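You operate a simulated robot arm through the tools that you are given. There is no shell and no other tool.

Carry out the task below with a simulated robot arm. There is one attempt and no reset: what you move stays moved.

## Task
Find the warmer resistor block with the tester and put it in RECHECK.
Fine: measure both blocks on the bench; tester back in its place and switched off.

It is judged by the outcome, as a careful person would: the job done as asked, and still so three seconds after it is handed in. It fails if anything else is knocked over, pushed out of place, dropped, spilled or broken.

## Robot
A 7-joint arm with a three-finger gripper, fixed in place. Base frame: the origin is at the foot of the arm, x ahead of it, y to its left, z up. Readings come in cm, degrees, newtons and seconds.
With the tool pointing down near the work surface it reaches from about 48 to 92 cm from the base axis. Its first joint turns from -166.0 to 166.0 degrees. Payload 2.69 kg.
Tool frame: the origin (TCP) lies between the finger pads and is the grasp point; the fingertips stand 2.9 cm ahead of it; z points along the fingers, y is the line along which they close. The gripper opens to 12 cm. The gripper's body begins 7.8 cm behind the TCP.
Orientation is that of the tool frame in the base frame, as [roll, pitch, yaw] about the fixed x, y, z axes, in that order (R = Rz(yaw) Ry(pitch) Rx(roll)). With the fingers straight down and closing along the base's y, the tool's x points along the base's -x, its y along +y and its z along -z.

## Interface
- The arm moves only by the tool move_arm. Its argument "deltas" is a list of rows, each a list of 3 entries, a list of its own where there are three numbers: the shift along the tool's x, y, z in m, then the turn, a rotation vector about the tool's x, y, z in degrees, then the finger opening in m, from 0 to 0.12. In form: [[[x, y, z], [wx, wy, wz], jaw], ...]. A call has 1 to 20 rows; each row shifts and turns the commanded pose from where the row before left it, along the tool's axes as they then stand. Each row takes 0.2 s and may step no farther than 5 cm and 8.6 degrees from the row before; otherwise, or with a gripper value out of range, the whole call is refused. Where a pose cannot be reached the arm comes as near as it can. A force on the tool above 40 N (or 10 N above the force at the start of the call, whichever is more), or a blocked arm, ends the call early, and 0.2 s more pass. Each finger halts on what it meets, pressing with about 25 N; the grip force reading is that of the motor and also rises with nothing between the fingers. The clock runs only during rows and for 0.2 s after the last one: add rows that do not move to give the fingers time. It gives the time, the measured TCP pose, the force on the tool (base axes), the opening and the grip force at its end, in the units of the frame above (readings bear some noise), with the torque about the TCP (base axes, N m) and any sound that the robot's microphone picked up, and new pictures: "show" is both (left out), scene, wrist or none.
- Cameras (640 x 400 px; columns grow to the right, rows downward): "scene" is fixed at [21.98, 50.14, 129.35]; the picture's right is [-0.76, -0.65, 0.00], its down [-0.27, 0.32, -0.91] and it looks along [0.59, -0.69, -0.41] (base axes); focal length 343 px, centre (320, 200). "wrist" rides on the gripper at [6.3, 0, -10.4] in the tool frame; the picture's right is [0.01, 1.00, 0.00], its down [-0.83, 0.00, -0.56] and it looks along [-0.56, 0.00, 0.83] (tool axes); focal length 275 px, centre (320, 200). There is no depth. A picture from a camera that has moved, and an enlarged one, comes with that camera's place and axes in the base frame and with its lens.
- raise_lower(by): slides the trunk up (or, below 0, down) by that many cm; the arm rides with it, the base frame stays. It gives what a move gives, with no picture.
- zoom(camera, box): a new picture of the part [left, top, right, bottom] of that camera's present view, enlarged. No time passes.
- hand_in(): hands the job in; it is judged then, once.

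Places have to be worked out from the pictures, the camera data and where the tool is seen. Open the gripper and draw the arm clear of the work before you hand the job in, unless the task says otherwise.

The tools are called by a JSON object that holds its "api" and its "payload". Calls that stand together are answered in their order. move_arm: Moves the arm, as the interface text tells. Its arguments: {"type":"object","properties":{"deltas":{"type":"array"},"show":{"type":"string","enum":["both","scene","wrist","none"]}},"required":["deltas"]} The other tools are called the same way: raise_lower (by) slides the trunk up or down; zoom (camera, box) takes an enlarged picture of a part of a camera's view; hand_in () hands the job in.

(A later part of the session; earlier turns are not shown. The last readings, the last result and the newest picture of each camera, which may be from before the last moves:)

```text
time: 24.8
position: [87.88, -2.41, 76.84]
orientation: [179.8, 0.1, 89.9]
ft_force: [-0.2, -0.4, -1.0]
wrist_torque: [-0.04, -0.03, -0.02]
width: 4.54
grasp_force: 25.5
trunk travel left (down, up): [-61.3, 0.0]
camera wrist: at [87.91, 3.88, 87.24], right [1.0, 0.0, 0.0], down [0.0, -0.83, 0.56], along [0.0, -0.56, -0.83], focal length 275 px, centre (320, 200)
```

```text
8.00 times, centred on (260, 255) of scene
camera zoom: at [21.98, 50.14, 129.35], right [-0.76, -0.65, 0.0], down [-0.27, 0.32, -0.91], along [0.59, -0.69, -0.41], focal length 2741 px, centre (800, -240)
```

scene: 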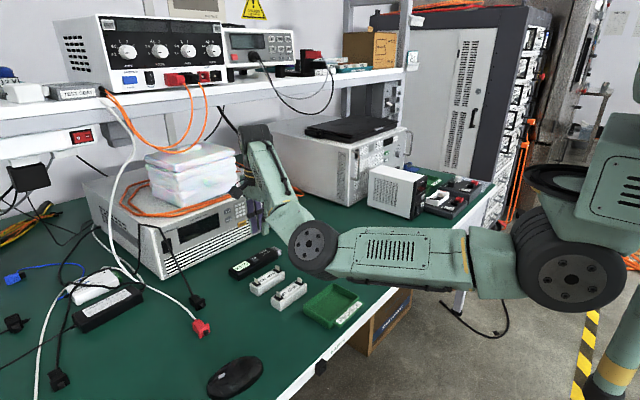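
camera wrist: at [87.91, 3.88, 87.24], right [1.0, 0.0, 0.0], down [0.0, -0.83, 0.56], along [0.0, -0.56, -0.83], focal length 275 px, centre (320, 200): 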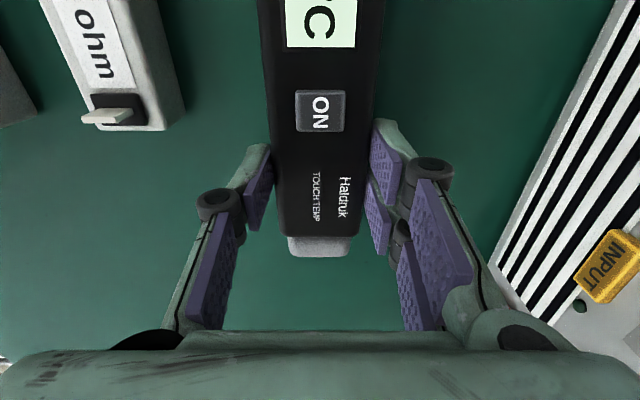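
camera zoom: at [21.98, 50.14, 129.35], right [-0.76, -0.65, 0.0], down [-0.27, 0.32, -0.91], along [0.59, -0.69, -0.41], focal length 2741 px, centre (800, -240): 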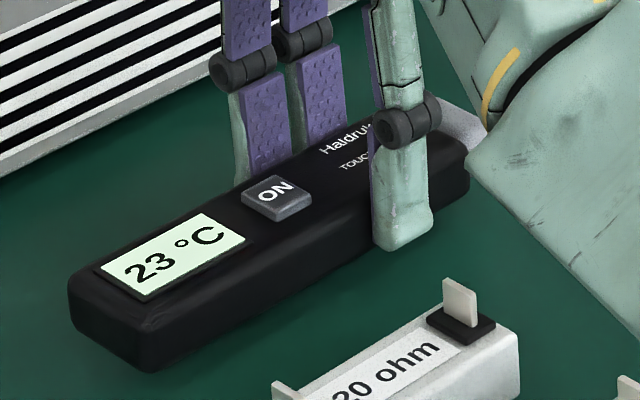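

The tester is held firmly with no slip. But the wrist camera sees only the end of the display, so I set it back down in place and re-grip about 3.8 cm further toward the display so I can read the digits.

{"api": "move_arm", "payload": {"deltas": [[[0, 0, 0.005], [0, 0, 0], 0.02], [[0, 0, 0.005], [0, 0, 0], 0.02], [[0, 0, 0.004], [0, 0, 0], 0.02], [[0, 0, 0], [0, 0, 0], 0.02], [[0, 0, 0], [0, 0, 0], 0.07], [[0, 0, 0], [0, 0, 0], 0.07], [[0, 0, 0], [0, 0, 0], 0.07], [[0, 0, 0], [0, 0, 0], 0.07], [[0.019, 0, 0], [0, 0, 0], 0.07], [[0.019, 0, 0], [0, 0, 0], 0.07], [[0, 0, 0], [0, 0, 0], 0.07]]}}

{"api": "zoom", "payload": {"camera": "scene", "box": [230, 230, 290, 280]}}

```text
time: 27.2
position: [87.92, 1.44, 75.44]
orientation: [179.8, 0.0, 89.9]
ft_force: [0.7, -0.2, 0.1]
wrist_torque: [-0.01, 0.01, 0.0]
width: 7.03
grasp_force: 0.1
trunk travel left (down, up): [-61.3, 0.0]
camera wrist: at [87.88, 7.72, 85.85], right [1.0, 0.0, 0.0], down [0.0, -0.83, 0.56], along [0.0, -0.56, -0.83], focal length 275 px, centre (320, 200)
```

scene: 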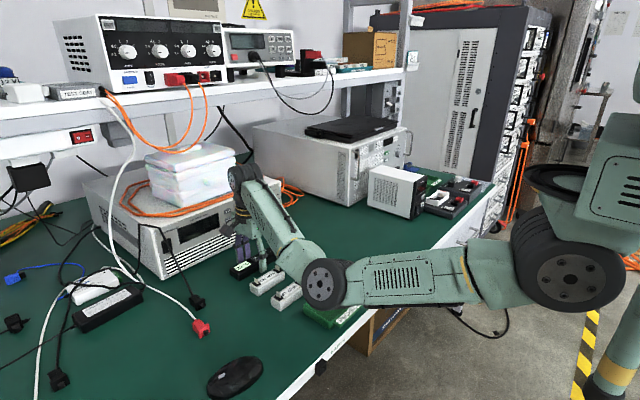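
wrist: 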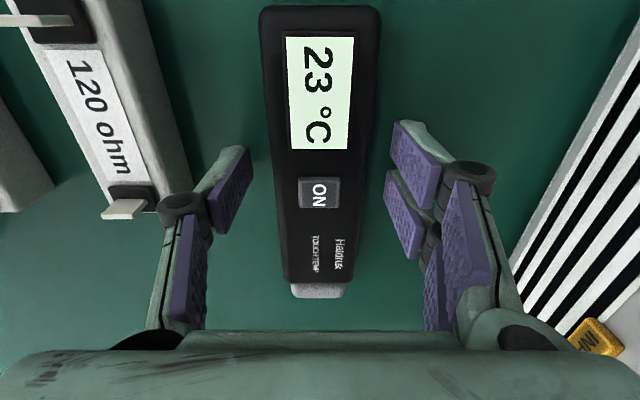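

```text
8.00 times, centred on (260, 255) of scene
camera zoom: at [21.98, 50.14, 129.35], right [-0.76, -0.65, 0.0], down [-0.27, 0.32, -0.91], along [0.59, -0.69, -0.41], focal length 2741 px, centre (800, -240)
```

zoom: 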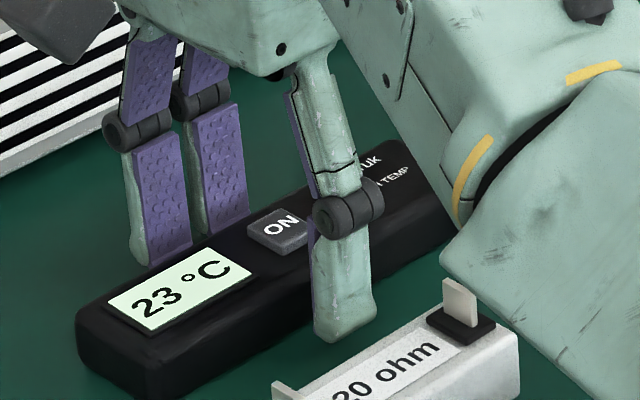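

The whole display now shows in the wrist view. The tester drifted about 0.4 cm toward -y during the slip, and I will correct that when I put it back. I grip it here and lift a little.

{"api": "move_arm", "payload": {"deltas": [[[0, 0, 0], [0, 0, 0], 0.055], [[0, 0, 0], [0, 0, 0], 0.045], [[0, 0, 0], [0, 0, 0], 0.035], [[0, 0, 0], [0, 0, 0], 0.02], [[0, 0, 0], [0, 0, 0], 0.02], [[0, 0, 0], [0, 0, 0], 0.02], [[0, 0, -0.003], [0, 0, 0], 0.02], [[0, 0, -0.005], [0, 0, 0], 0.02], [[0, 0, -0.01], [0, 0, 0], 0.02], [[0, 0, -0.015], [0, 0, 0], 0.02], [[0, 0, -0.02], [0, 0, 0], 0.02], [[0, 0, -0.02], [0, 0, 0], 0.02], [[0, 0, -0.02], [0, 0, 0], 0.02], [[0, 0, 0], [0, 0, 0], 0.02]]}}

```text
time: 30.2
position: [87.93, 1.33, 84.77]
orientation: [179.9, -0.1, 90.0]
ft_force: [-0.4, -0.1, -1.7]
wrist_torque: [-0.01, 0.0, 0.02]
width: 4.54
grasp_force: 24.4
trunk travel left (down, up): [-61.3, 0.0]
camera wrist: at [87.9, 7.64, 95.2], right [1.0, 0.0, 0.0], down [0.0, -0.83, 0.56], along [0.0, -0.56, -0.83], focal length 275 px, centre (320, 200)
```

scene: 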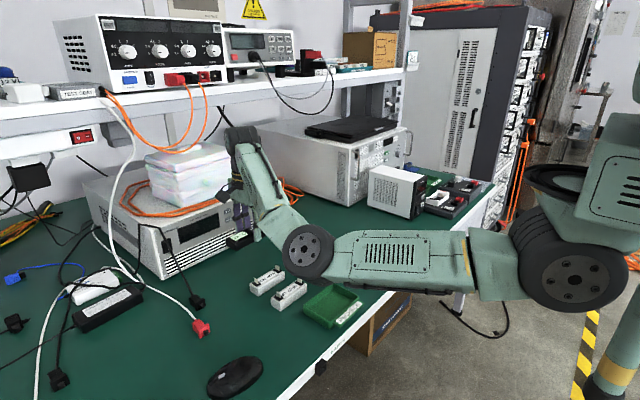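
wrist: 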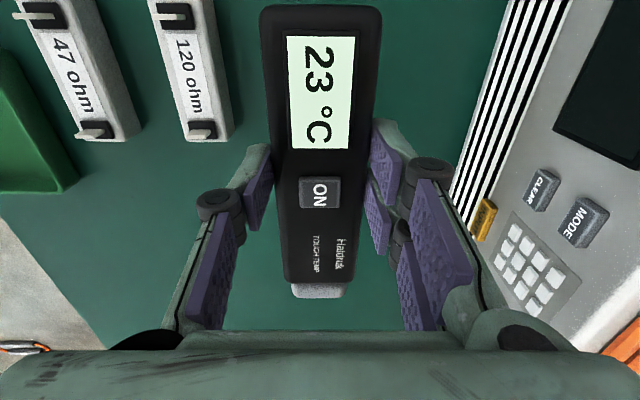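

The tester is held level, with its display readable at 23 °C. I carry it over the 120 ohm block and tilt it about 43° tip-down, so that only the tip will touch the block's top between the terminals.

{"api": "move_arm", "payload": {"deltas": [[[0, 0, -0.036], [0, 0, 0], 0.02], [[0, 0, -0.036], [0, 0, 0], 0.02], [[0.0235, -0.03, 0], [0, 0, 0], 0.02], [[0.0235, -0.03, 0], [0, 0, 0], 0.02], [[0.0235, -0.03, 0], [0, 0, 0], 0.02], [[0, 0, 0], [0, 8.6, 0], 0.02], [[0, 0, 0], [0, 8.6, 0], 0.02], [[0, 0, 0], [0, 8.6, 0], 0.02], [[0, 0, 0], [0, 8.6, 0], 0.02], [[0, 0, 0], [0, 8.6, 0], 0.02], [[0, 0, 0], [0, 0, 0], 0.02]]}}

```text
time: 32.6
position: [78.94, 8.57, 91.87]
orientation: [179.8, -43.1, 90.1]
ft_force: [-0.4, 0.4, -1.0]
wrist_torque: [-0.03, 0.01, 0.01]
width: 4.57
grasp_force: 25.1
trunk travel left (down, up): [-61.3, 0.0]
camera wrist: at [78.9, 5.93, 103.87], right [1.0, 0.0, 0.01], down [0.0, -0.99, -0.16], along [0.01, 0.16, -0.99], focal length 275 px, centre (320, 200)
```

scene: 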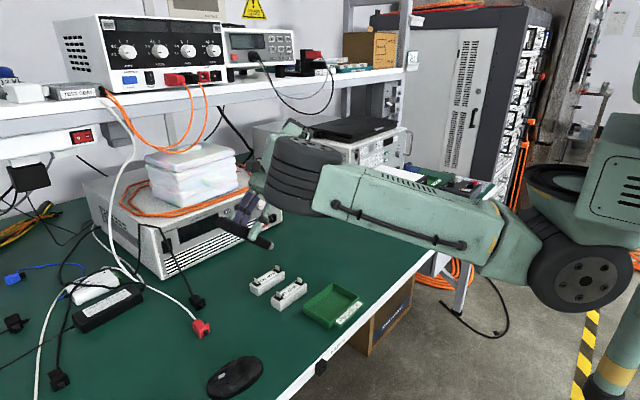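
wrist: 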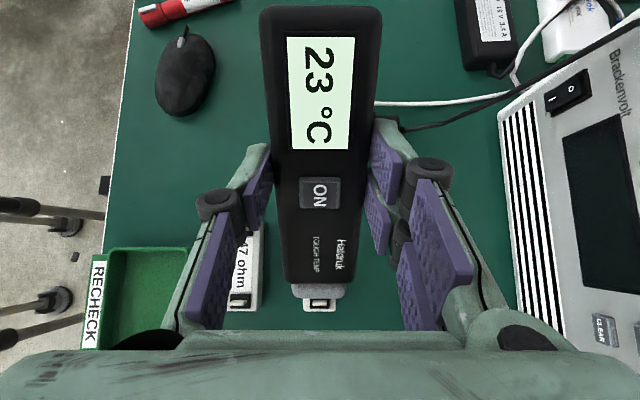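

The pose reads well, and the elbow has now swung up clear of the bench. I zoom to check how the tester's tip lines up with the 120 ohm block.

{"api": "zoom", "payload": {"camera": "scene", "box": [210, 190, 330, 310]}}

{"api": "zoom", "payload": {"camera": "wrist", "box": [220, 220, 420, 345]}}

```text
3.33 times, centred on (270, 250) of scene
camera zoom: at [21.98, 50.14, 129.35], right [-0.76, -0.65, 0.0], down [-0.27, 0.32, -0.91], along [0.59, -0.69, -0.41], focal length 1142 px, centre (487, 33)
```

zoom: 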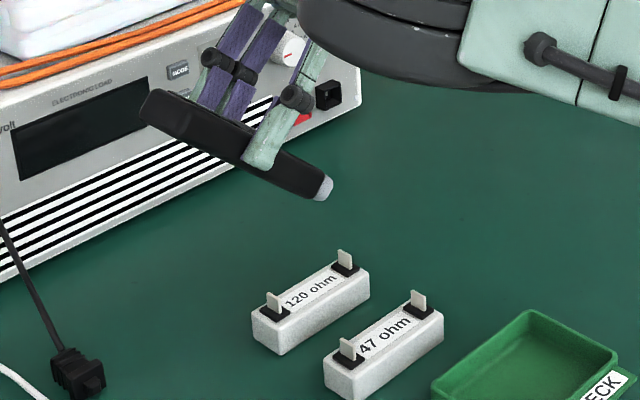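

```text
3.20 times, centred on (320, 282) of wrist
camera zoom: at [78.9, 5.93, 103.87], right [1.0, 0.0, 0.01], down [0.0, -0.99, -0.16], along [0.01, 0.16, -0.99], focal length 881 px, centre (320, -64)
```

zoom: 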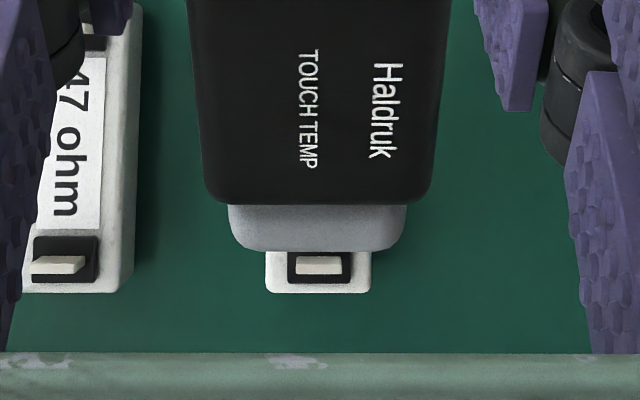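

The tip is centred over the 120 ohm block's label area. I descend vertically 6 cm and look again.

{"api": "move_arm", "payload": {"deltas": [[[-0.0137, 0, 0.0146], [0, 0, 0], 0.02], [[-0.0137, 0, 0.0146], [0, 0, 0], 0.02], [[-0.0137, 0, 0.0146], [0, 0, 0], 0.02], [[0, 0, 0], [0, 0, 0], 0.02]]}}

{"api": "zoom", "payload": {"camera": "scene", "box": [220, 220, 310, 300]}}

{"api": "zoom", "payload": {"camera": "wrist", "box": [220, 220, 420, 345]}}

```text
time: 33.6
position: [79.14, 8.37, 86.0]
orientation: [179.8, -43.1, 90.1]
ft_force: [0.0, 0.1, -1.0]
wrist_torque: [0.0, 0.01, -0.02]
width: 4.56
grasp_force: 25.2
trunk travel left (down, up): [-61.3, 0.0]
camera wrist: at [79.07, 5.8, 97.95], right [1.0, 0.0, 0.01], down [0.0, -0.99, -0.16], along [0.01, 0.16, -0.99], focal length 275 px, centre (320, 200)
```

scene: 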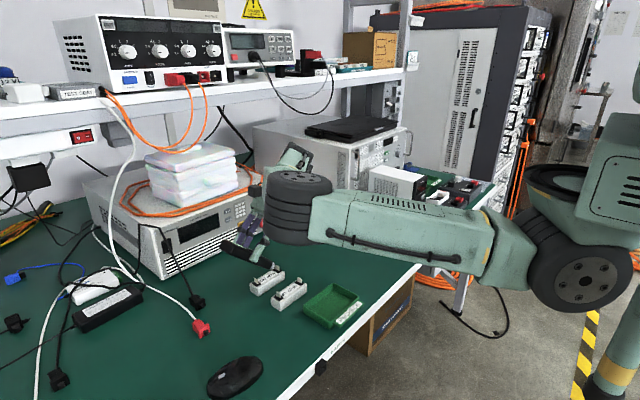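
wrist: 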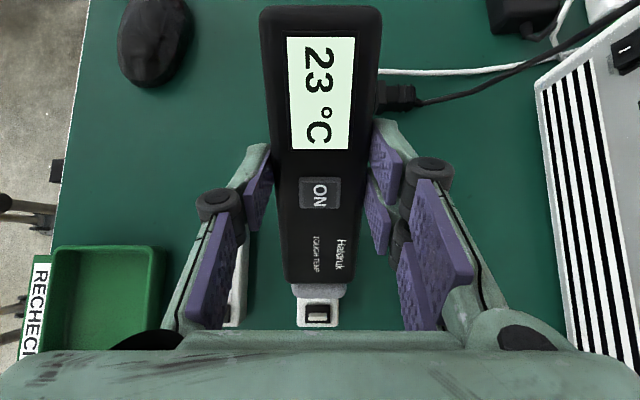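

```text
5.00 times, centred on (265, 260) of scene
camera zoom: at [21.98, 50.14, 129.35], right [-0.76, -0.65, 0.0], down [-0.27, 0.32, -0.91], along [0.59, -0.69, -0.41], focal length 1713 px, centre (595, -100)
```

zoom: 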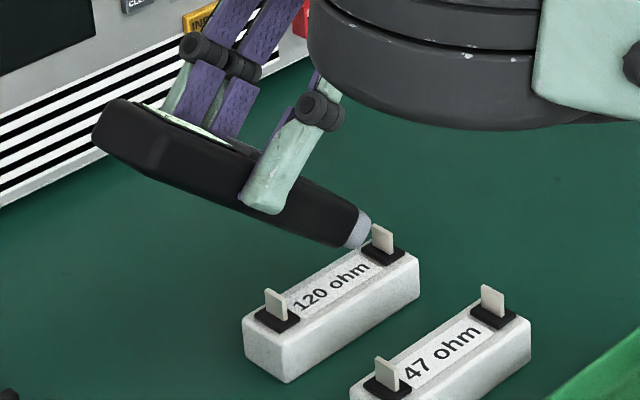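

```text
3.20 times, centred on (320, 282) of wrist
camera zoom: at [79.07, 5.8, 97.95], right [1.0, 0.0, 0.01], down [0.0, -0.99, -0.16], along [0.01, 0.16, -0.99], focal length 881 px, centre (320, -64)
```

zoom: 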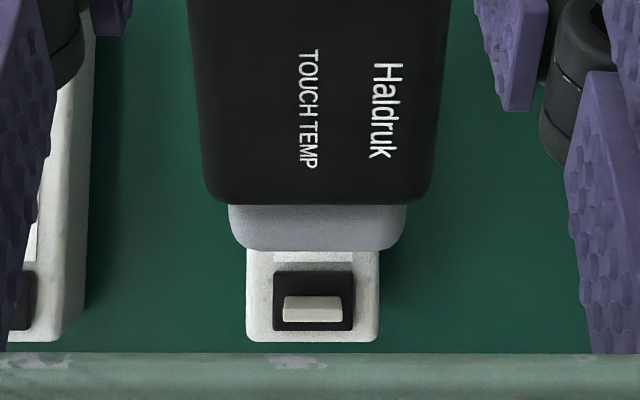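

The tip is about 2 cm above the label and just clear of the near terminal. I lower it in 4 mm steps and watch the force and the display.

{"api": "move_arm", "payload": {"deltas": [[[-0.0027, -0.001, 0.0029], [0, 0, 0], 0.02], [[-0.0027, 0, 0.0029], [0, 0, 0], 0.02], [[-0.0027, 0, 0.0029], [0, 0, 0], 0.02], [[0, 0, 0], [0, 0, 0], 0.02]], "show": "wrist"}}

{"api": "zoom", "payload": {"camera": "scene", "box": [220, 220, 310, 300]}}

```text
time: 34.6
position: [78.98, 8.39, 84.74]
orientation: [179.8, -43.0, 90.0]
ft_force: [0.1, -0.1, -0.7]
wrist_torque: [-0.01, -0.02, 0.01]
width: 4.57
grasp_force: 24.9
trunk travel left (down, up): [-61.3, 0.0]
camera wrist: at [78.83, 5.93, 96.71], right [1.0, 0.0, 0.01], down [0.0, -0.99, -0.16], along [0.01, 0.16, -0.99], focal length 275 px, centre (320, 200)
```

wrist: 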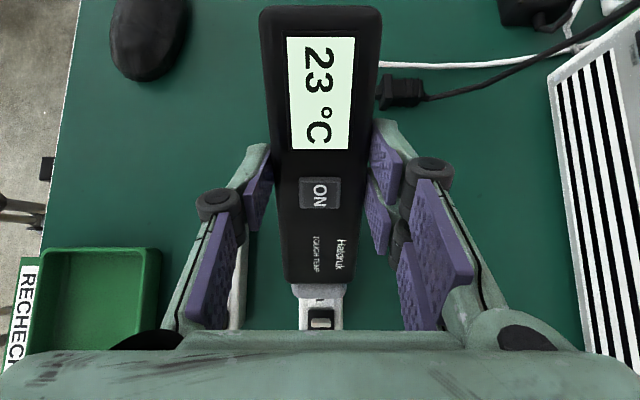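

```text
5.00 times, centred on (265, 260) of scene
camera zoom: at [21.98, 50.14, 129.35], right [-0.76, -0.65, 0.0], down [-0.27, 0.32, -0.91], along [0.59, -0.69, -0.41], focal length 1713 px, centre (595, -100)
```

zoom: 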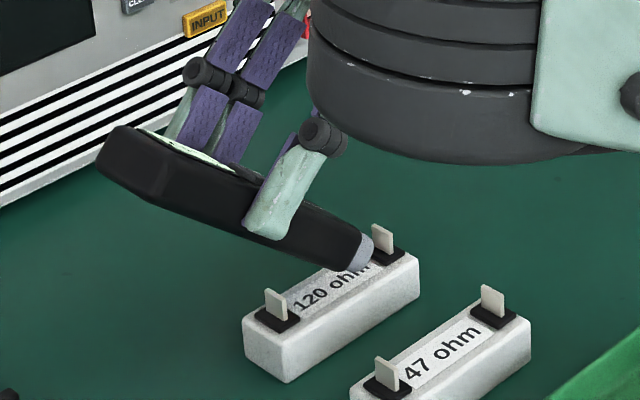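

There is no contact yet, so I keep lowering in 2–3 mm steps.

{"api": "move_arm", "payload": {"deltas": [[[-0.00205, 0, 0.0022], [0, 0, 0], 0.02], [[-0.00205, 0, 0.0022], [0, 0, 0], 0.02], [[0, 0, 0], [0, 0, 0], 0.02]], "show": "wrist"}}

{"api": "zoom", "payload": {"camera": "scene", "box": [220, 220, 310, 300]}}

```text
time: 35.4
position: [78.83, 8.47, 84.2]
orientation: [179.8, -43.0, 90.0]
ft_force: [0.5, -0.1, -2.3]
wrist_torque: [0.01, -0.01, 0.04]
width: 4.55
grasp_force: 24.8
trunk travel left (down, up): [-61.3, 0.0]
camera wrist: at [78.83, 5.94, 96.08], right [1.0, 0.0, 0.01], down [0.0, -0.99, -0.16], along [0.01, 0.16, -0.99], focal length 275 px, centre (320, 200)
```

wrist: 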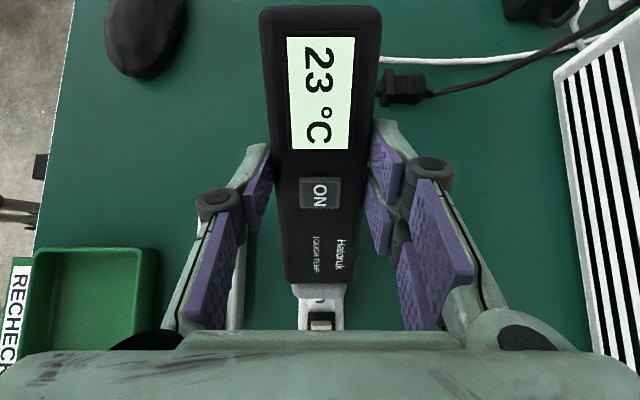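

```text
5.00 times, centred on (265, 260) of scene
camera zoom: at [21.98, 50.14, 129.35], right [-0.76, -0.65, 0.0], down [-0.27, 0.32, -0.91], along [0.59, -0.69, -0.41], focal length 1713 px, centre (595, -100)
```

zoom: 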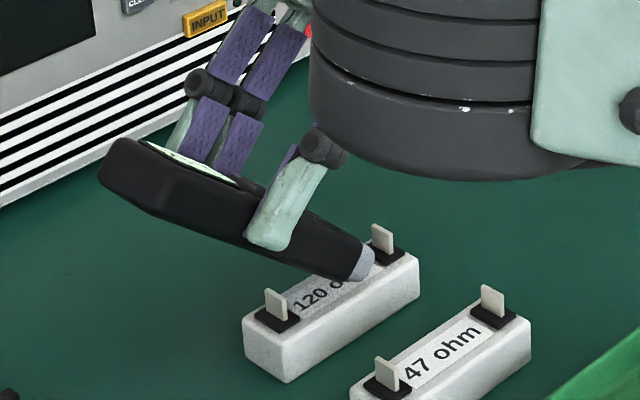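

Still slightly above it. Two more 2 mm steps, then I dwell.

{"api": "move_arm", "payload": {"deltas": [[[-0.0014, 0, 0.0015], [0, 0, 0], 0.02], [[-0.0014, 0, 0.0015], [0, 0, 0], 0.02], [[0, 0, 0], [0, 0, 0], 0.02], [[0, 0, 0], [0, 0, 0], 0.02]], "show": "wrist"}}

{"api": "zoom", "payload": {"camera": "scene", "box": [220, 220, 310, 300]}}

```text
time: 36.4
position: [78.71, 8.37, 83.73]
orientation: [179.8, -43.0, 90.0]
ft_force: [-0.4, 0.7, -1.4]
wrist_torque: [-0.01, 0.01, 0.02]
width: 4.56
grasp_force: 24.7
trunk travel left (down, up): [-61.3, 0.0]
camera wrist: at [78.79, 5.83, 95.67], right [1.0, 0.0, 0.01], down [0.0, -0.99, -0.16], along [0.01, 0.16, -0.99], focal length 275 px, centre (320, 200)
```

wrist: 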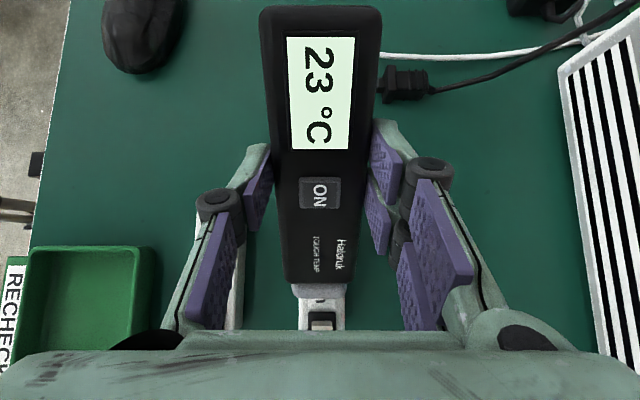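

```text
5.00 times, centred on (265, 260) of scene
camera zoom: at [21.98, 50.14, 129.35], right [-0.76, -0.65, 0.0], down [-0.27, 0.32, -0.91], along [0.59, -0.69, -0.41], focal length 1713 px, centre (595, -100)
```

zoom: 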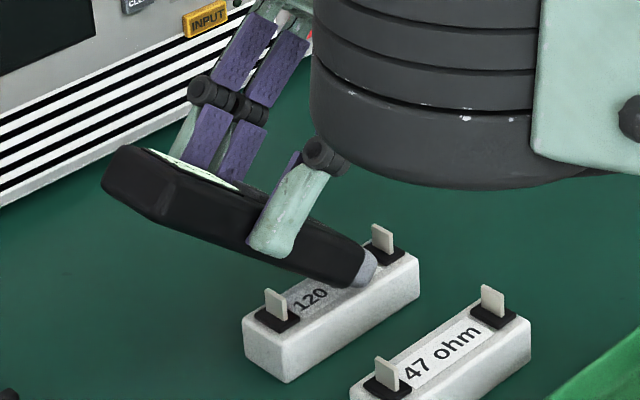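

The tip is almost on the surface. I take two more 2 mm steps and dwell.

{"api": "move_arm", "payload": {"deltas": [[[-0.0014, 0, 0.0015], [0, 0, 0], 0.02], [[-0.0014, 0, 0.0015], [0, 0, 0], 0.02], [[0, 0, 0], [0, 0, 0], 0.02], [[0, 0, 0], [0, 0, 0], 0.02]], "show": "wrist"}}

{"api": "zoom", "payload": {"camera": "scene", "box": [250, 240, 310, 290]}}

```text
time: 37.4
position: [78.8, 8.45, 83.56]
orientation: [179.6, -43.1, 90.2]
ft_force: [1.9, 2.8, 10.8]
wrist_torque: [-0.35, -0.05, 0.05]
width: 4.58
grasp_force: 25.1
trunk travel left (down, up): [-61.3, 0.0]
camera wrist: at [78.75, 5.94, 95.41], right [1.0, 0.0, 0.01], down [0.01, -0.99, -0.16], along [0.01, 0.16, -0.99], focal length 275 px, centre (320, 200)
```

wrist: 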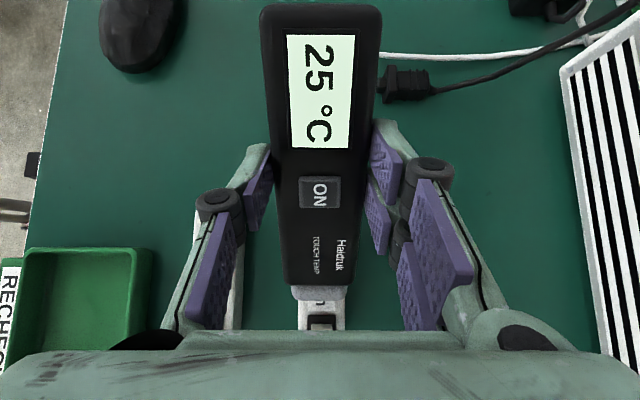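

```text
8.00 times, centred on (280, 265) of scene
camera zoom: at [21.98, 50.14, 129.35], right [-0.76, -0.65, 0.0], down [-0.27, 0.32, -0.91], along [0.59, -0.69, -0.41], focal length 2741 px, centre (640, -320)
```

zoom: 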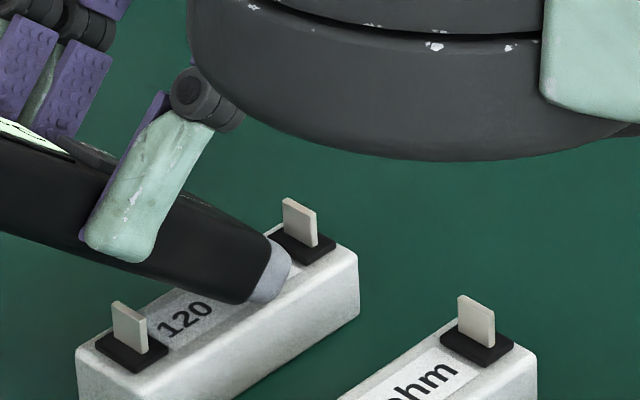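

Contact: about 11 N on the tool, and the reading has risen to 25 °C. I hold still until it settles.

{"api": "move_arm", "payload": {"deltas": [[[0, 0, 0], [0, 0, 0], 0.02], [[0, 0, 0], [0, 0, 0], 0.02], [[0, 0, 0], [0, 0, 0], 0.02], [[0, 0, 0], [0, 0, 0], 0.02], [[0, 0, 0], [0, 0, 0], 0.02], [[0, 0, 0], [0, 0, 0], 0.02], [[0, 0, 0], [0, 0, 0], 0.02], [[0, 0, 0], [0, 0, 0], 0.02], [[0, 0, 0], [0, 0, 0], 0.02], [[0, 0, 0], [0, 0, 0], 0.02]], "show": "wrist"}}

{"api": "move_arm", "payload": {"deltas": [[[0, 0, 0], [0, 0, 0], 0.02], [[0, 0, 0], [0, 0, 0], 0.02], [[0, 0, 0], [0, 0, 0], 0.02], [[0, 0, 0], [0, 0, 0], 0.02], [[0, 0, 0], [0, 0, 0], 0.02], [[0, 0, 0], [0, 0, 0], 0.02], [[0, 0, 0], [0, 0, 0], 0.02], [[0, 0, 0], [0, 0, 0], 0.02], [[0, 0, 0], [0, 0, 0], 0.02], [[0, 0, 0], [0, 0, 0], 0.02]], "show": "wrist"}}

```text
time: 39.6
position: [78.74, 8.41, 83.42]
orientation: [179.7, -43.0, 90.0]
ft_force: [-0.3, 3.0, 10.2]
wrist_torque: [-0.38, 0.01, 0.02]
width: 4.57
grasp_force: 24.8
trunk travel left (down, up): [-61.3, 0.0]
camera wrist: at [78.74, 5.88, 95.35], right [1.0, 0.0, 0.01], down [0.0, -0.99, -0.16], along [0.01, 0.16, -0.99], focal length 275 px, centre (320, 200)
```

wrist: 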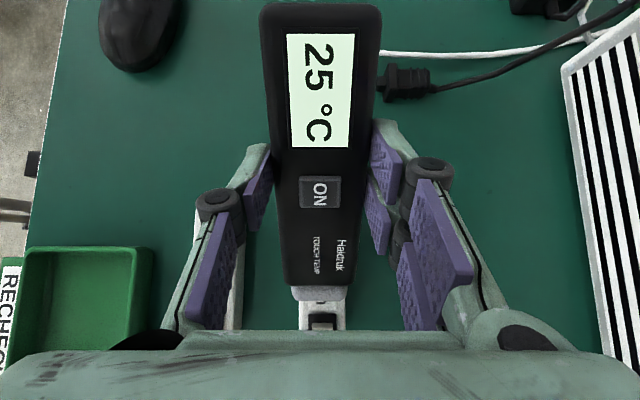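

```text
time: 41.8
position: [78.73, 8.38, 83.5]
orientation: [179.7, -43.1, 90.1]
ft_force: [-0.9, -0.6, 6.8]
wrist_torque: [-0.5, 0.01, -0.07]
width: 4.53
grasp_force: 24.8
trunk travel left (down, up): [-61.3, 0.0]
camera wrist: at [78.75, 5.88, 95.33], right [1.0, 0.0, 0.01], down [0.0, -0.99, -0.16], along [0.01, 0.16, -0.99], focal length 275 px, centre (320, 200)
```

wrist: 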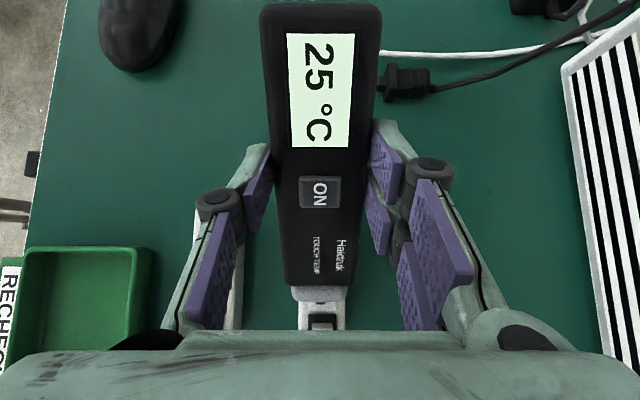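

It is steady at 25 °C for the 120 ohm block. I lift straight up and move over to the 47 ohm block.

{"api": "move_arm", "payload": {"deltas": [[[0.0068, 0, -0.0073], [0, 0, 0], 0.02], [[0.0137, 0, -0.0146], [0, 0, 0], 0.02], [[0.0137, 0, -0.0146], [0, 0, 0], 0.02], [[0.0137, 0, -0.0146], [0, 0, 0], 0.02], [[0, -0.026, 0], [0, 0, 0], 0.02], [[0, -0.026, 0], [0, 0, 0], 0.02], [[0, -0.026, 0], [0, 0, 0], 0.02], [[0, 0, 0], [0, 0, 0], 0.02]]}}

{"api": "zoom", "payload": {"camera": "wrist", "box": [220, 220, 420, 345]}}

{"api": "zoom", "payload": {"camera": "scene", "box": [210, 190, 390, 310]}}

```text
time: 43.6
position: [70.99, 8.4, 90.36]
orientation: [179.9, -43.0, 90.1]
ft_force: [0.1, 1.0, -1.2]
wrist_torque: [0.0, 0.0, 0.0]
width: 4.58
grasp_force: 24.9
trunk travel left (down, up): [-61.3, 0.0]
camera wrist: at [70.95, 5.92, 102.26], right [1.0, 0.0, 0.01], down [0.0, -0.99, -0.16], along [0.01, 0.16, -0.99], focal length 275 px, centre (320, 200)
```

scene: 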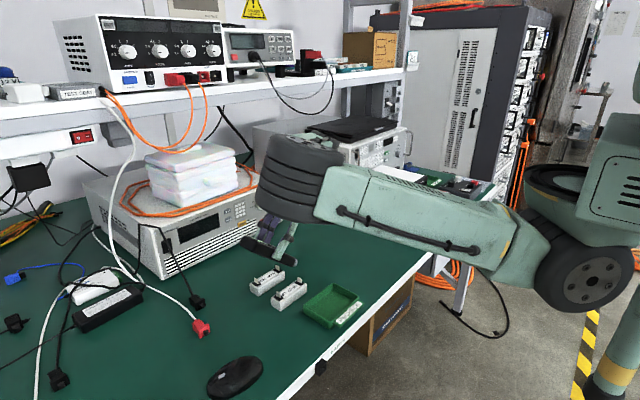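
wrist: 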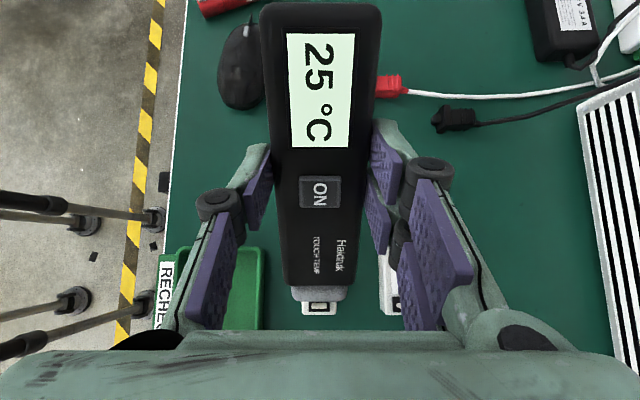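

```text
3.20 times, centred on (320, 282) of wrist
camera zoom: at [70.95, 5.92, 102.26], right [1.0, 0.0, 0.01], down [0.0, -0.99, -0.16], along [0.01, 0.16, -0.99], focal length 881 px, centre (320, -64)
```

zoom: 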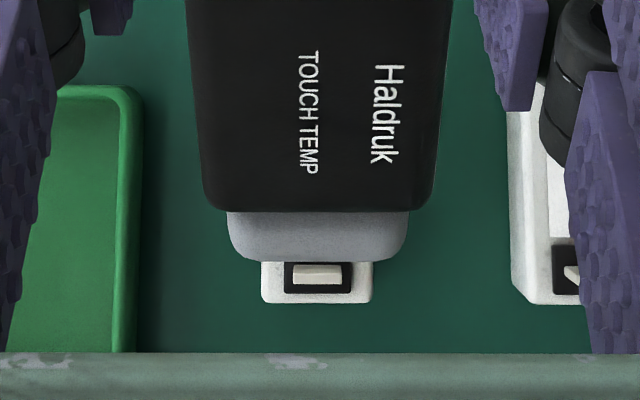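

```text
3.33 times, centred on (300, 250) of scene
camera zoom: at [21.98, 50.14, 129.35], right [-0.76, -0.65, 0.0], down [-0.27, 0.32, -0.91], along [0.59, -0.69, -0.41], focal length 1142 px, centre (387, 33)
```

zoom: 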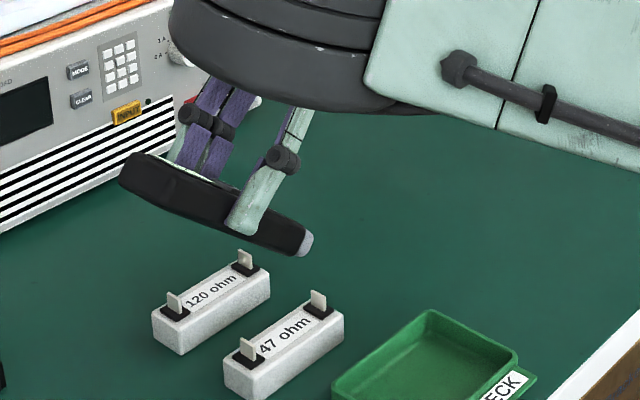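

The tip is centred over the 47 ohm block. I lower it 5.5 cm and then continue in small steps.

{"api": "move_arm", "payload": {"deltas": [[[-0.0137, 0, 0.0146], [0, 0, 0], 0.02], [[-0.0137, 0, 0.0146], [0, 0, 0], 0.02], [[-0.0103, 0, 0.0109], [0, 0, 0], 0.02], [[0, 0, 0], [0, 0, 0], 0.02]]}}

{"api": "zoom", "payload": {"camera": "scene", "box": [250, 230, 325, 300]}}

```text
time: 44.6
position: [71.05, 8.48, 84.62]
orientation: [179.8, -43.0, 90.1]
ft_force: [0.0, -0.1, -1.0]
wrist_torque: [-0.02, 0.04, 0.02]
width: 4.54
grasp_force: 25.0
trunk travel left (down, up): [-61.3, 0.0]
camera wrist: at [70.92, 5.91, 96.69], right [1.0, 0.0, 0.01], down [0.0, -0.99, -0.16], along [0.01, 0.16, -0.99], focal length 275 px, centre (320, 200)
```

scene: 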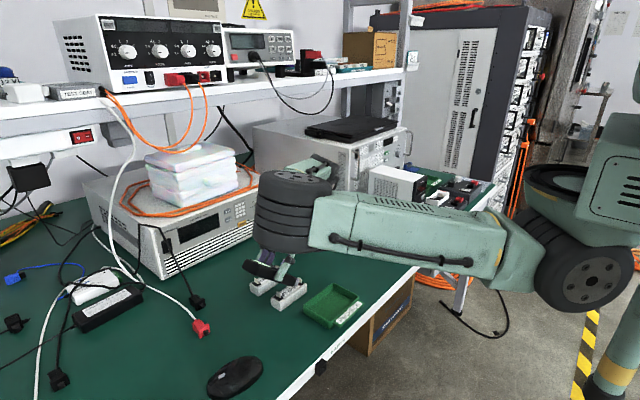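
wrist: 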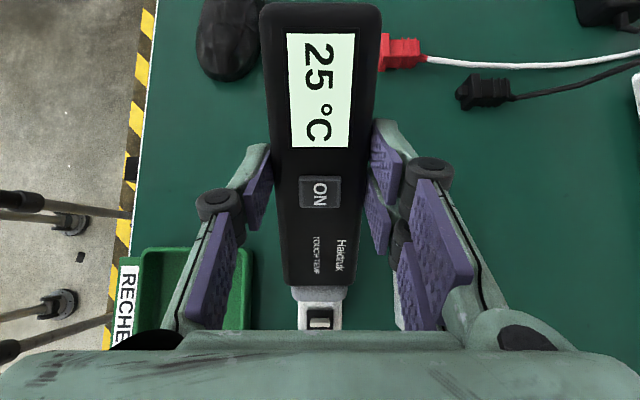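

```text
5.71 times, centred on (288, 265) of scene
camera zoom: at [21.98, 50.14, 129.35], right [-0.76, -0.65, 0.0], down [-0.27, 0.32, -0.91], along [0.59, -0.69, -0.41], focal length 1958 px, centre (506, -171)
```

zoom: 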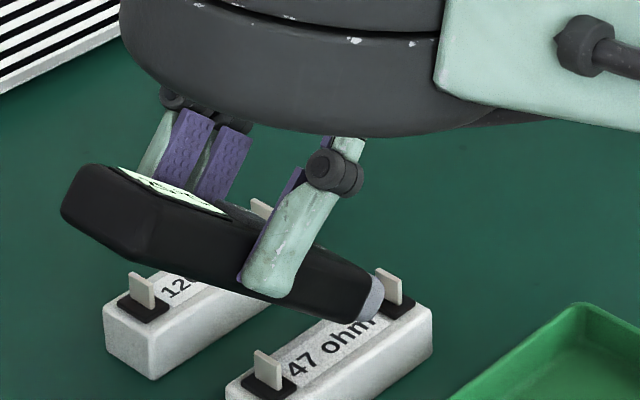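

There are a few mm to go. I continue in 2 mm steps and dwell.

{"api": "move_arm", "payload": {"deltas": [[[-0.0014, 0, 0.0015], [0, 0, 0], 0.02], [[-0.0014, 0, 0.0015], [0, 0, 0], 0.02], [[-0.0014, 0, 0.0015], [0, 0, 0], 0.02], [[-0.0014, 0, 0.0015], [0, 0, 0], 0.02], [[0, 0, 0], [0, 0, 0], 0.02], [[0, 0, 0], [0, 0, 0], 0.02]], "show": "wrist"}}

{"api": "zoom", "payload": {"camera": "scene", "box": [250, 230, 325, 300]}}

```text
time: 46.0
position: [71.01, 8.56, 84.07]
orientation: [179.8, -43.1, 90.2]
ft_force: [-0.7, 0.3, -0.6]
wrist_torque: [0.03, -0.03, 0.0]
width: 4.55
grasp_force: 25.0
trunk travel left (down, up): [-61.3, 0.0]
camera wrist: at [71.0, 5.97, 95.93], right [1.0, 0.0, 0.01], down [0.0, -0.99, -0.16], along [0.01, 0.16, -0.99], focal length 275 px, centre (320, 200)
```

wrist: 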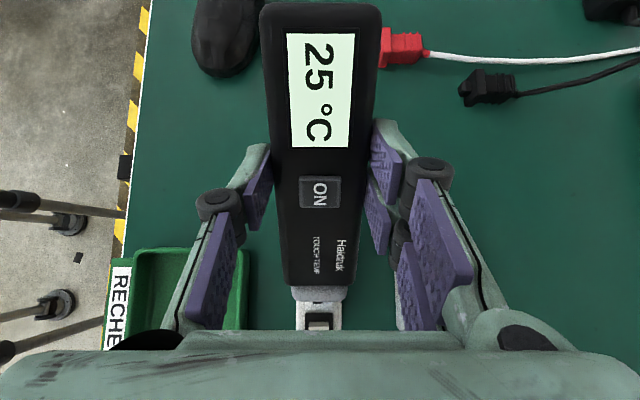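

```text
5.71 times, centred on (288, 265) of scene
camera zoom: at [21.98, 50.14, 129.35], right [-0.76, -0.65, 0.0], down [-0.27, 0.32, -0.91], along [0.59, -0.69, -0.41], focal length 1958 px, centre (506, -171)
```

zoom: 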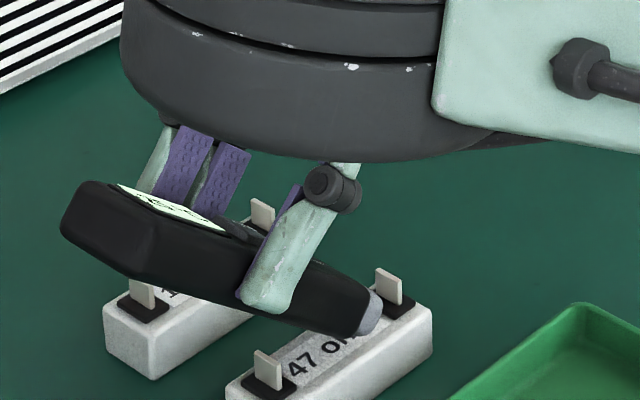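

No contact yet. I take two more 2 mm steps and dwell.

{"api": "move_arm", "payload": {"deltas": [[[-0.0014, 0, 0.0015], [0, 0, 0], 0.02], [[-0.0014, 0, 0.0015], [0, 0, 0], 0.02], [[0, 0, 0], [0, 0, 0], 0.02], [[0, 0, 0], [0, 0, 0], 0.02], [[0, 0, 0], [0, 0, 0], 0.02]], "show": "wrist"}}

```text
time: 47.2
position: [71.11, 8.37, 83.6]
orientation: [179.7, -43.0, 90.1]
ft_force: [0.5, -0.3, -1.3]
wrist_torque: [-0.02, 0.01, -0.01]
width: 4.53
grasp_force: 24.9
trunk travel left (down, up): [-61.3, 0.0]
camera wrist: at [71.03, 5.93, 95.5], right [1.0, 0.0, 0.01], down [0.0, -0.99, -0.16], along [0.01, 0.16, -0.99], focal length 275 px, centre (320, 200)
```

wrist: 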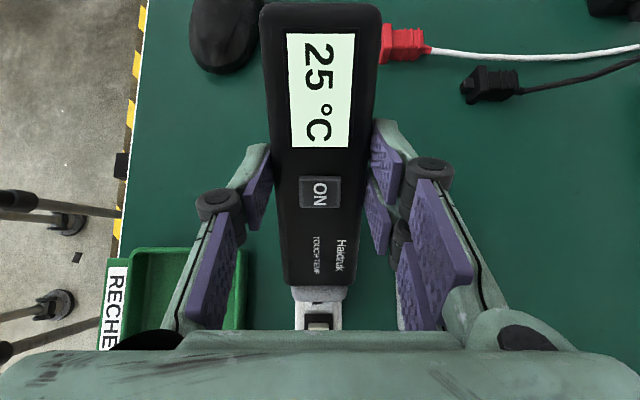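

Still no contact, so I take two more 2 mm steps and dwell.

{"api": "move_arm", "payload": {"deltas": [[[-0.0014, 0, 0.0015], [0, 0, 0], 0.02], [[-0.0014, 0, 0.0015], [0, 0, 0], 0.02], [[0, 0, 0], [0, 0, 0], 0.02], [[0, 0, 0], [0, 0, 0], 0.02], [[0, 0, 0], [0, 0, 0], 0.02]], "show": "wrist"}}

{"api": "zoom", "payload": {"camera": "scene", "box": [250, 230, 325, 300]}}

```text
time: 48.4
position: [71.0, 8.48, 83.25]
orientation: [179.7, -43.1, 90.2]
ft_force: [1.7, 5.0, 11.9]
wrist_torque: [-0.29, -0.08, 0.07]
width: 4.56
grasp_force: 24.8
trunk travel left (down, up): [-61.3, 0.0]
camera wrist: at [70.93, 5.92, 95.16], right [1.0, 0.0, 0.01], down [0.0, -0.99, -0.16], along [0.01, 0.16, -0.99], focal length 275 px, centre (320, 200)
```

wrist: 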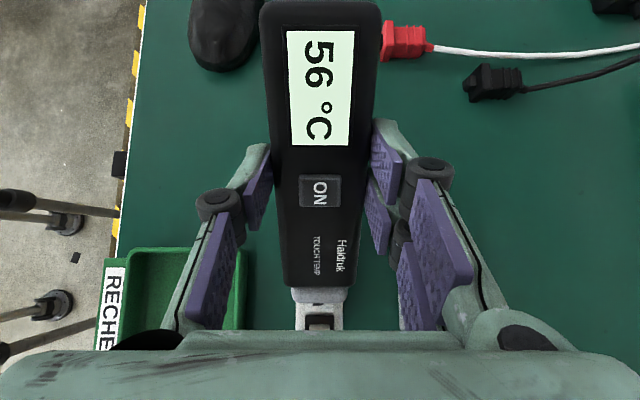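

```text
5.71 times, centred on (288, 265) of scene
camera zoom: at [21.98, 50.14, 129.35], right [-0.76, -0.65, 0.0], down [-0.27, 0.32, -0.91], along [0.59, -0.69, -0.41], focal length 1958 px, centre (506, -171)
```

zoom: 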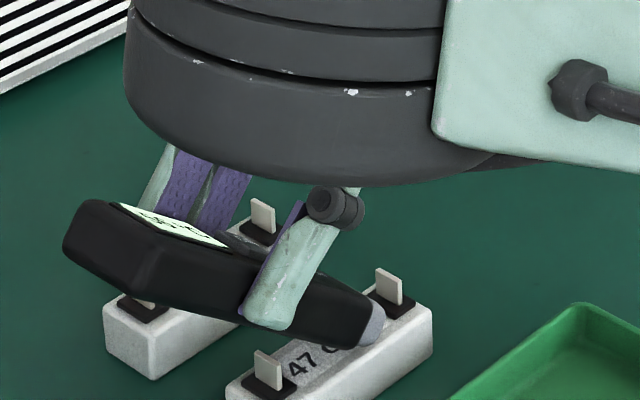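

The 47 ohm block reads 56 °C, much warmer than the 120 ohm block's 25 °C. I dwell briefly to confirm, then lift off vertically.

{"api": "move_arm", "payload": {"deltas": [[[0, 0, 0], [0, 0, 0], 0.02], [[0, 0, 0], [0, 0, 0], 0.02], [[0, 0, 0], [0, 0, 0], 0.02], [[0, 0, 0], [0, 0, 0], 0.02], [[0, 0, 0], [0, 0, 0], 0.02], [[0, 0, 0], [0, 0, 0], 0.02], [[0, 0, 0], [0, 0, 0], 0.02], [[0, 0, 0], [0, 0, 0], 0.02]], "show": "wrist"}}

{"api": "move_arm", "payload": {"deltas": [[[0.0068, 0, -0.0073], [0, 0, 0], 0.02], [[0.0137, 0, -0.0146], [0, 0, 0], 0.02], [[0.0137, 0, -0.0146], [0, 0, 0], 0.02], [[0.0137, 0, -0.0146], [0, 0, 0], 0.02], [[0.0068, 0, -0.0073], [0, 0, 0], 0.02], [[0, 0, 0], [0, 0, 0], 0.02]]}}

```text
time: 50.2
position: [70.93, 8.41, 83.12]
orientation: [179.6, -43.0, 90.1]
ft_force: [0.7, 2.1, 9.9]
wrist_torque: [-0.45, -0.04, -0.01]
width: 4.55
grasp_force: 25.4
trunk travel left (down, up): [-61.3, 0.0]
camera wrist: at [70.93, 5.88, 95.12], right [1.0, 0.0, 0.01], down [0.0, -0.99, -0.16], along [0.01, 0.16, -0.99], focal length 275 px, centre (320, 200)
```

wrist: 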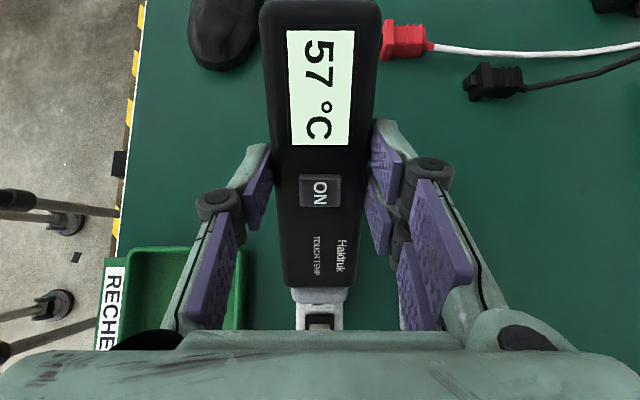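

```text
time: 51.6
position: [71.09, 8.39, 91.25]
orientation: [179.8, -42.9, 90.0]
ft_force: [-0.1, 0.1, -1.2]
wrist_torque: [0.04, 0.0, -0.04]
width: 4.58
grasp_force: 24.6
trunk travel left (down, up): [-61.3, 0.0]
camera wrist: at [71.04, 5.9, 103.23], right [1.0, 0.0, 0.01], down [0.0, -0.99, -0.16], along [0.01, 0.16, -0.99], focal length 275 px, centre (320, 200)
```

scene: 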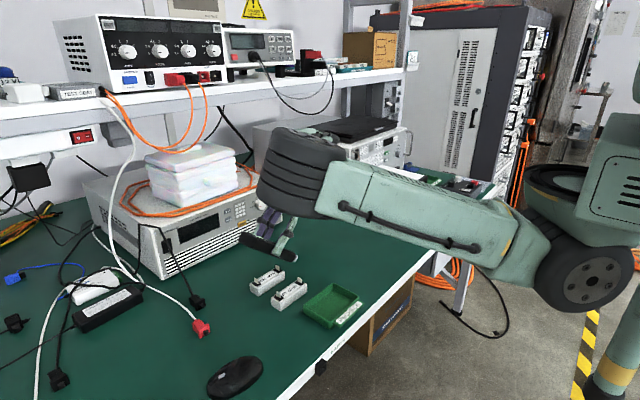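
wrist: 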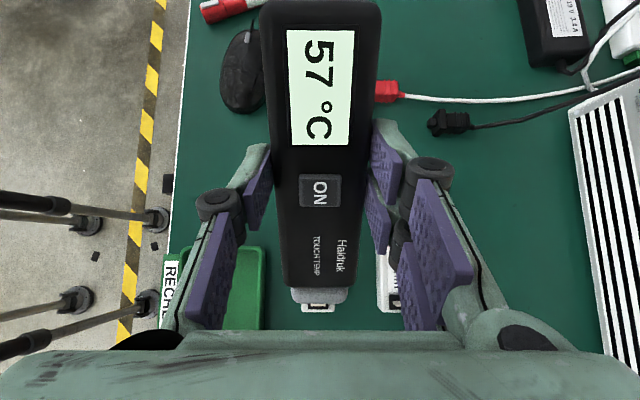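

Confirmed: the 47 ohm block is at 57 °C and the 120 ohm block at 25 °C, so the 47 ohm block goes to RECHECK. First I level the tester and carry it back above its place, aiming for TCP (88.0, 1.85).

{"api": "move_arm", "payload": {"deltas": [[[0, 0, 0], [0, -8.6, 0], 0.02], [[0, 0, 0], [0, -8.6, 0], 0.02], [[0, 0, 0], [0, -8.6, 0], 0.02], [[0, 0, 0], [0, -8.6, 0], 0.02], [[0, 0, 0], [0, -8.6, 0], 0.02], [[-0.0164, 0.0423, 0], [0, 0, 0], 0.02], [[-0.0164, 0.0423, 0], [0, 0, 0], 0.02], [[-0.0164, 0.0423, 0], [0, 0, 0], 0.02], [[-0.0164, 0.0423, 0], [0, 0, 0], 0.02], [[0, 0, 0.04], [0, 0, 0], 0.02], [[0, 0, 0.04], [0, 0, 0], 0.02], [[0, 0, 0.04], [0, 0, 0], 0.02], [[0, 0, 0], [0, 0, 0], 0.02]]}}

{"api": "zoom", "payload": {"camera": "scene", "box": [210, 200, 330, 300]}}

```text
time: 54.4
position: [87.89, 2.04, 79.2]
orientation: [179.8, 0.1, 89.9]
ft_force: [-0.8, -0.2, -0.6]
wrist_torque: [-0.01, -0.03, -0.03]
width: 4.55
grasp_force: 25.3
trunk travel left (down, up): [-61.3, 0.0]
camera wrist: at [87.96, 8.25, 89.76], right [1.0, 0.0, 0.0], down [0.0, -0.83, 0.56], along [0.0, -0.56, -0.83], focal length 275 px, centre (320, 200)
```

scene: 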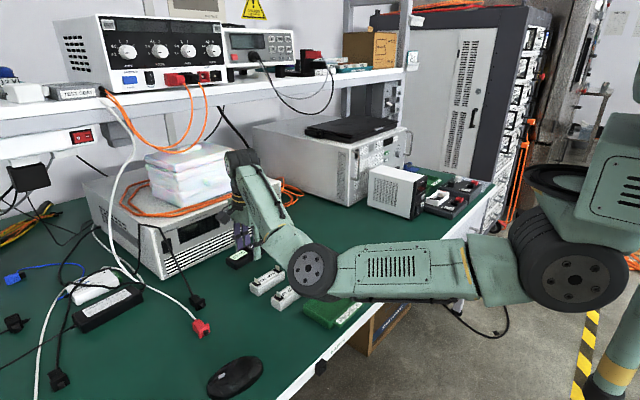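
wrist: 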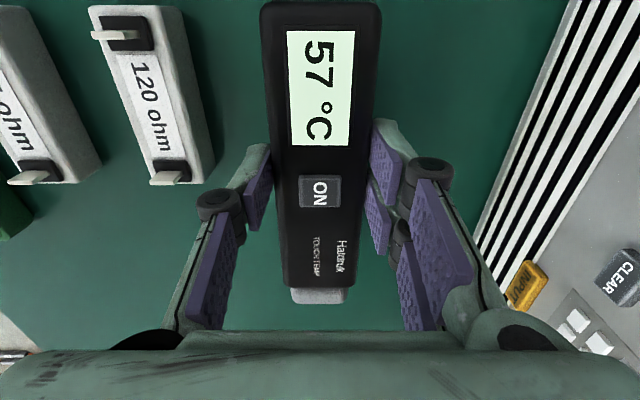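

```text
4.00 times, centred on (270, 250) of scene
camera zoom: at [21.98, 50.14, 129.35], right [-0.76, -0.65, 0.0], down [-0.27, 0.32, -0.91], along [0.59, -0.69, -0.41], focal length 1370 px, centre (520, 0)
```

zoom: 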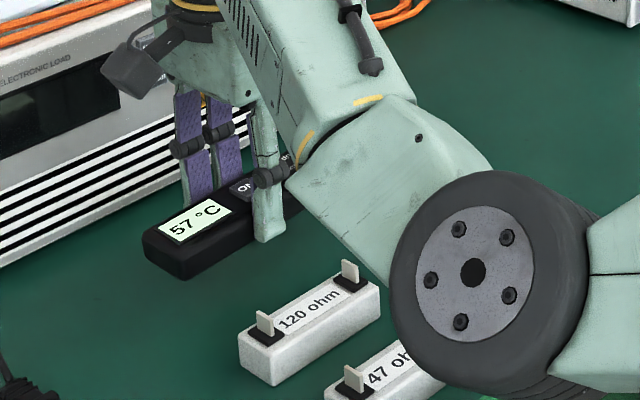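

The tester hangs level above its spot. I lower it to the bench in progressively smaller steps and watch the force.

{"api": "move_arm", "payload": {"deltas": [[[-0.001, 0, 0.02], [0, 0, 0], 0.02], [[0, 0, 0.01], [0, 0, 0], 0.02], [[0, 0, 0.003], [0, 0, 0], 0.02], [[0, 0, 0.002], [0, 0, 0], 0.02], [[0, 0, 0], [0, 0, 0], 0.02]], "show": "wrist"}}

{"api": "zoom", "payload": {"camera": "scene", "box": [230, 230, 290, 280]}}

```text
time: 55.6
position: [87.79, 1.89, 75.63]
orientation: [179.9, -0.1, 89.8]
ft_force: [-0.1, 0.8, -1.9]
wrist_torque: [0.0, -0.02, 0.0]
width: 4.52
grasp_force: 25.1
trunk travel left (down, up): [-61.3, 0.0]
camera wrist: at [87.9, 8.04, 86.13], right [1.0, 0.0, 0.0], down [0.0, -0.83, 0.56], along [0.0, -0.56, -0.83], focal length 275 px, centre (320, 200)
```

wrist: 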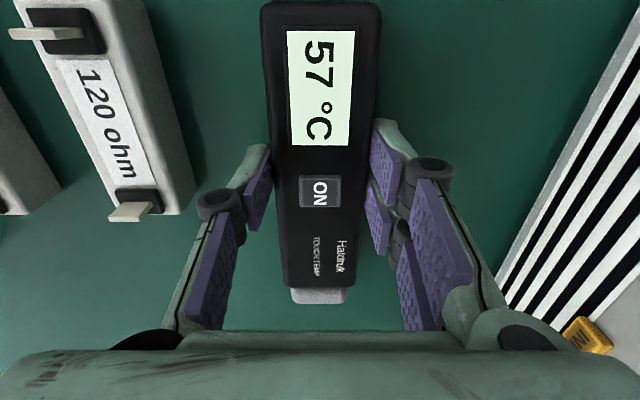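

```text
8.00 times, centred on (260, 255) of scene
camera zoom: at [21.98, 50.14, 129.35], right [-0.76, -0.65, 0.0], down [-0.27, 0.32, -0.91], along [0.59, -0.69, -0.41], focal length 2741 px, centre (800, -240)
```

zoom: 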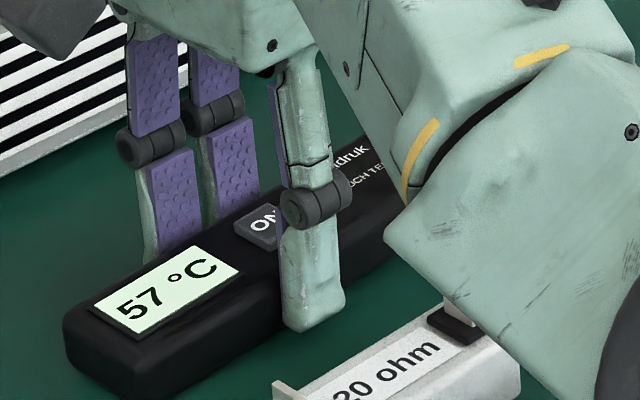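

The tester is nearly down and already in line with its original place. Two more 2 mm steps.

{"api": "move_arm", "payload": {"deltas": [[[-0.001, 0, 0.002], [0, 0, 0], 0.02], [[0, 0, 0.002], [0, 0, 0], 0.02], [[0, 0, 0], [0, 0, 0], 0.02]], "show": "none"}}

{"api": "zoom", "payload": {"camera": "scene", "box": [230, 230, 290, 280]}}

```text
time: 56.4
position: [87.93, 1.6, 75.55]
orientation: [179.7, -0.1, 90.0]
ft_force: [-0.1, 3.2, 8.0]
wrist_torque: [0.77, -0.04, 0.02]
width: 4.55
grasp_force: 25.6
trunk travel left (down, up): [-61.3, 0.0]
```

```text
8.00 times, centred on (260, 255) of scene
camera zoom: at [21.98, 50.14, 129.35], right [-0.76, -0.65, 0.0], down [-0.27, 0.32, -0.91], along [0.59, -0.69, -0.41], focal length 2741 px, centre (800, -240)
```

zoom: 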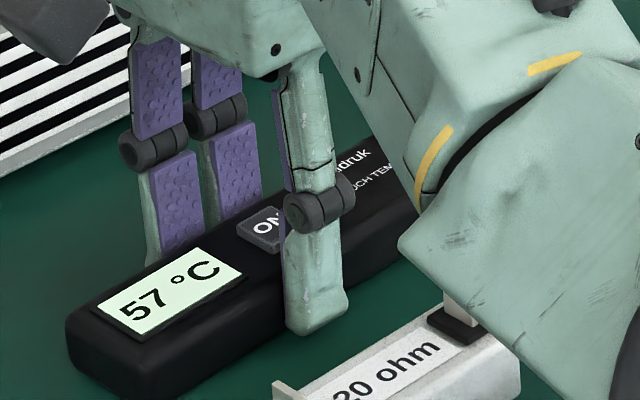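

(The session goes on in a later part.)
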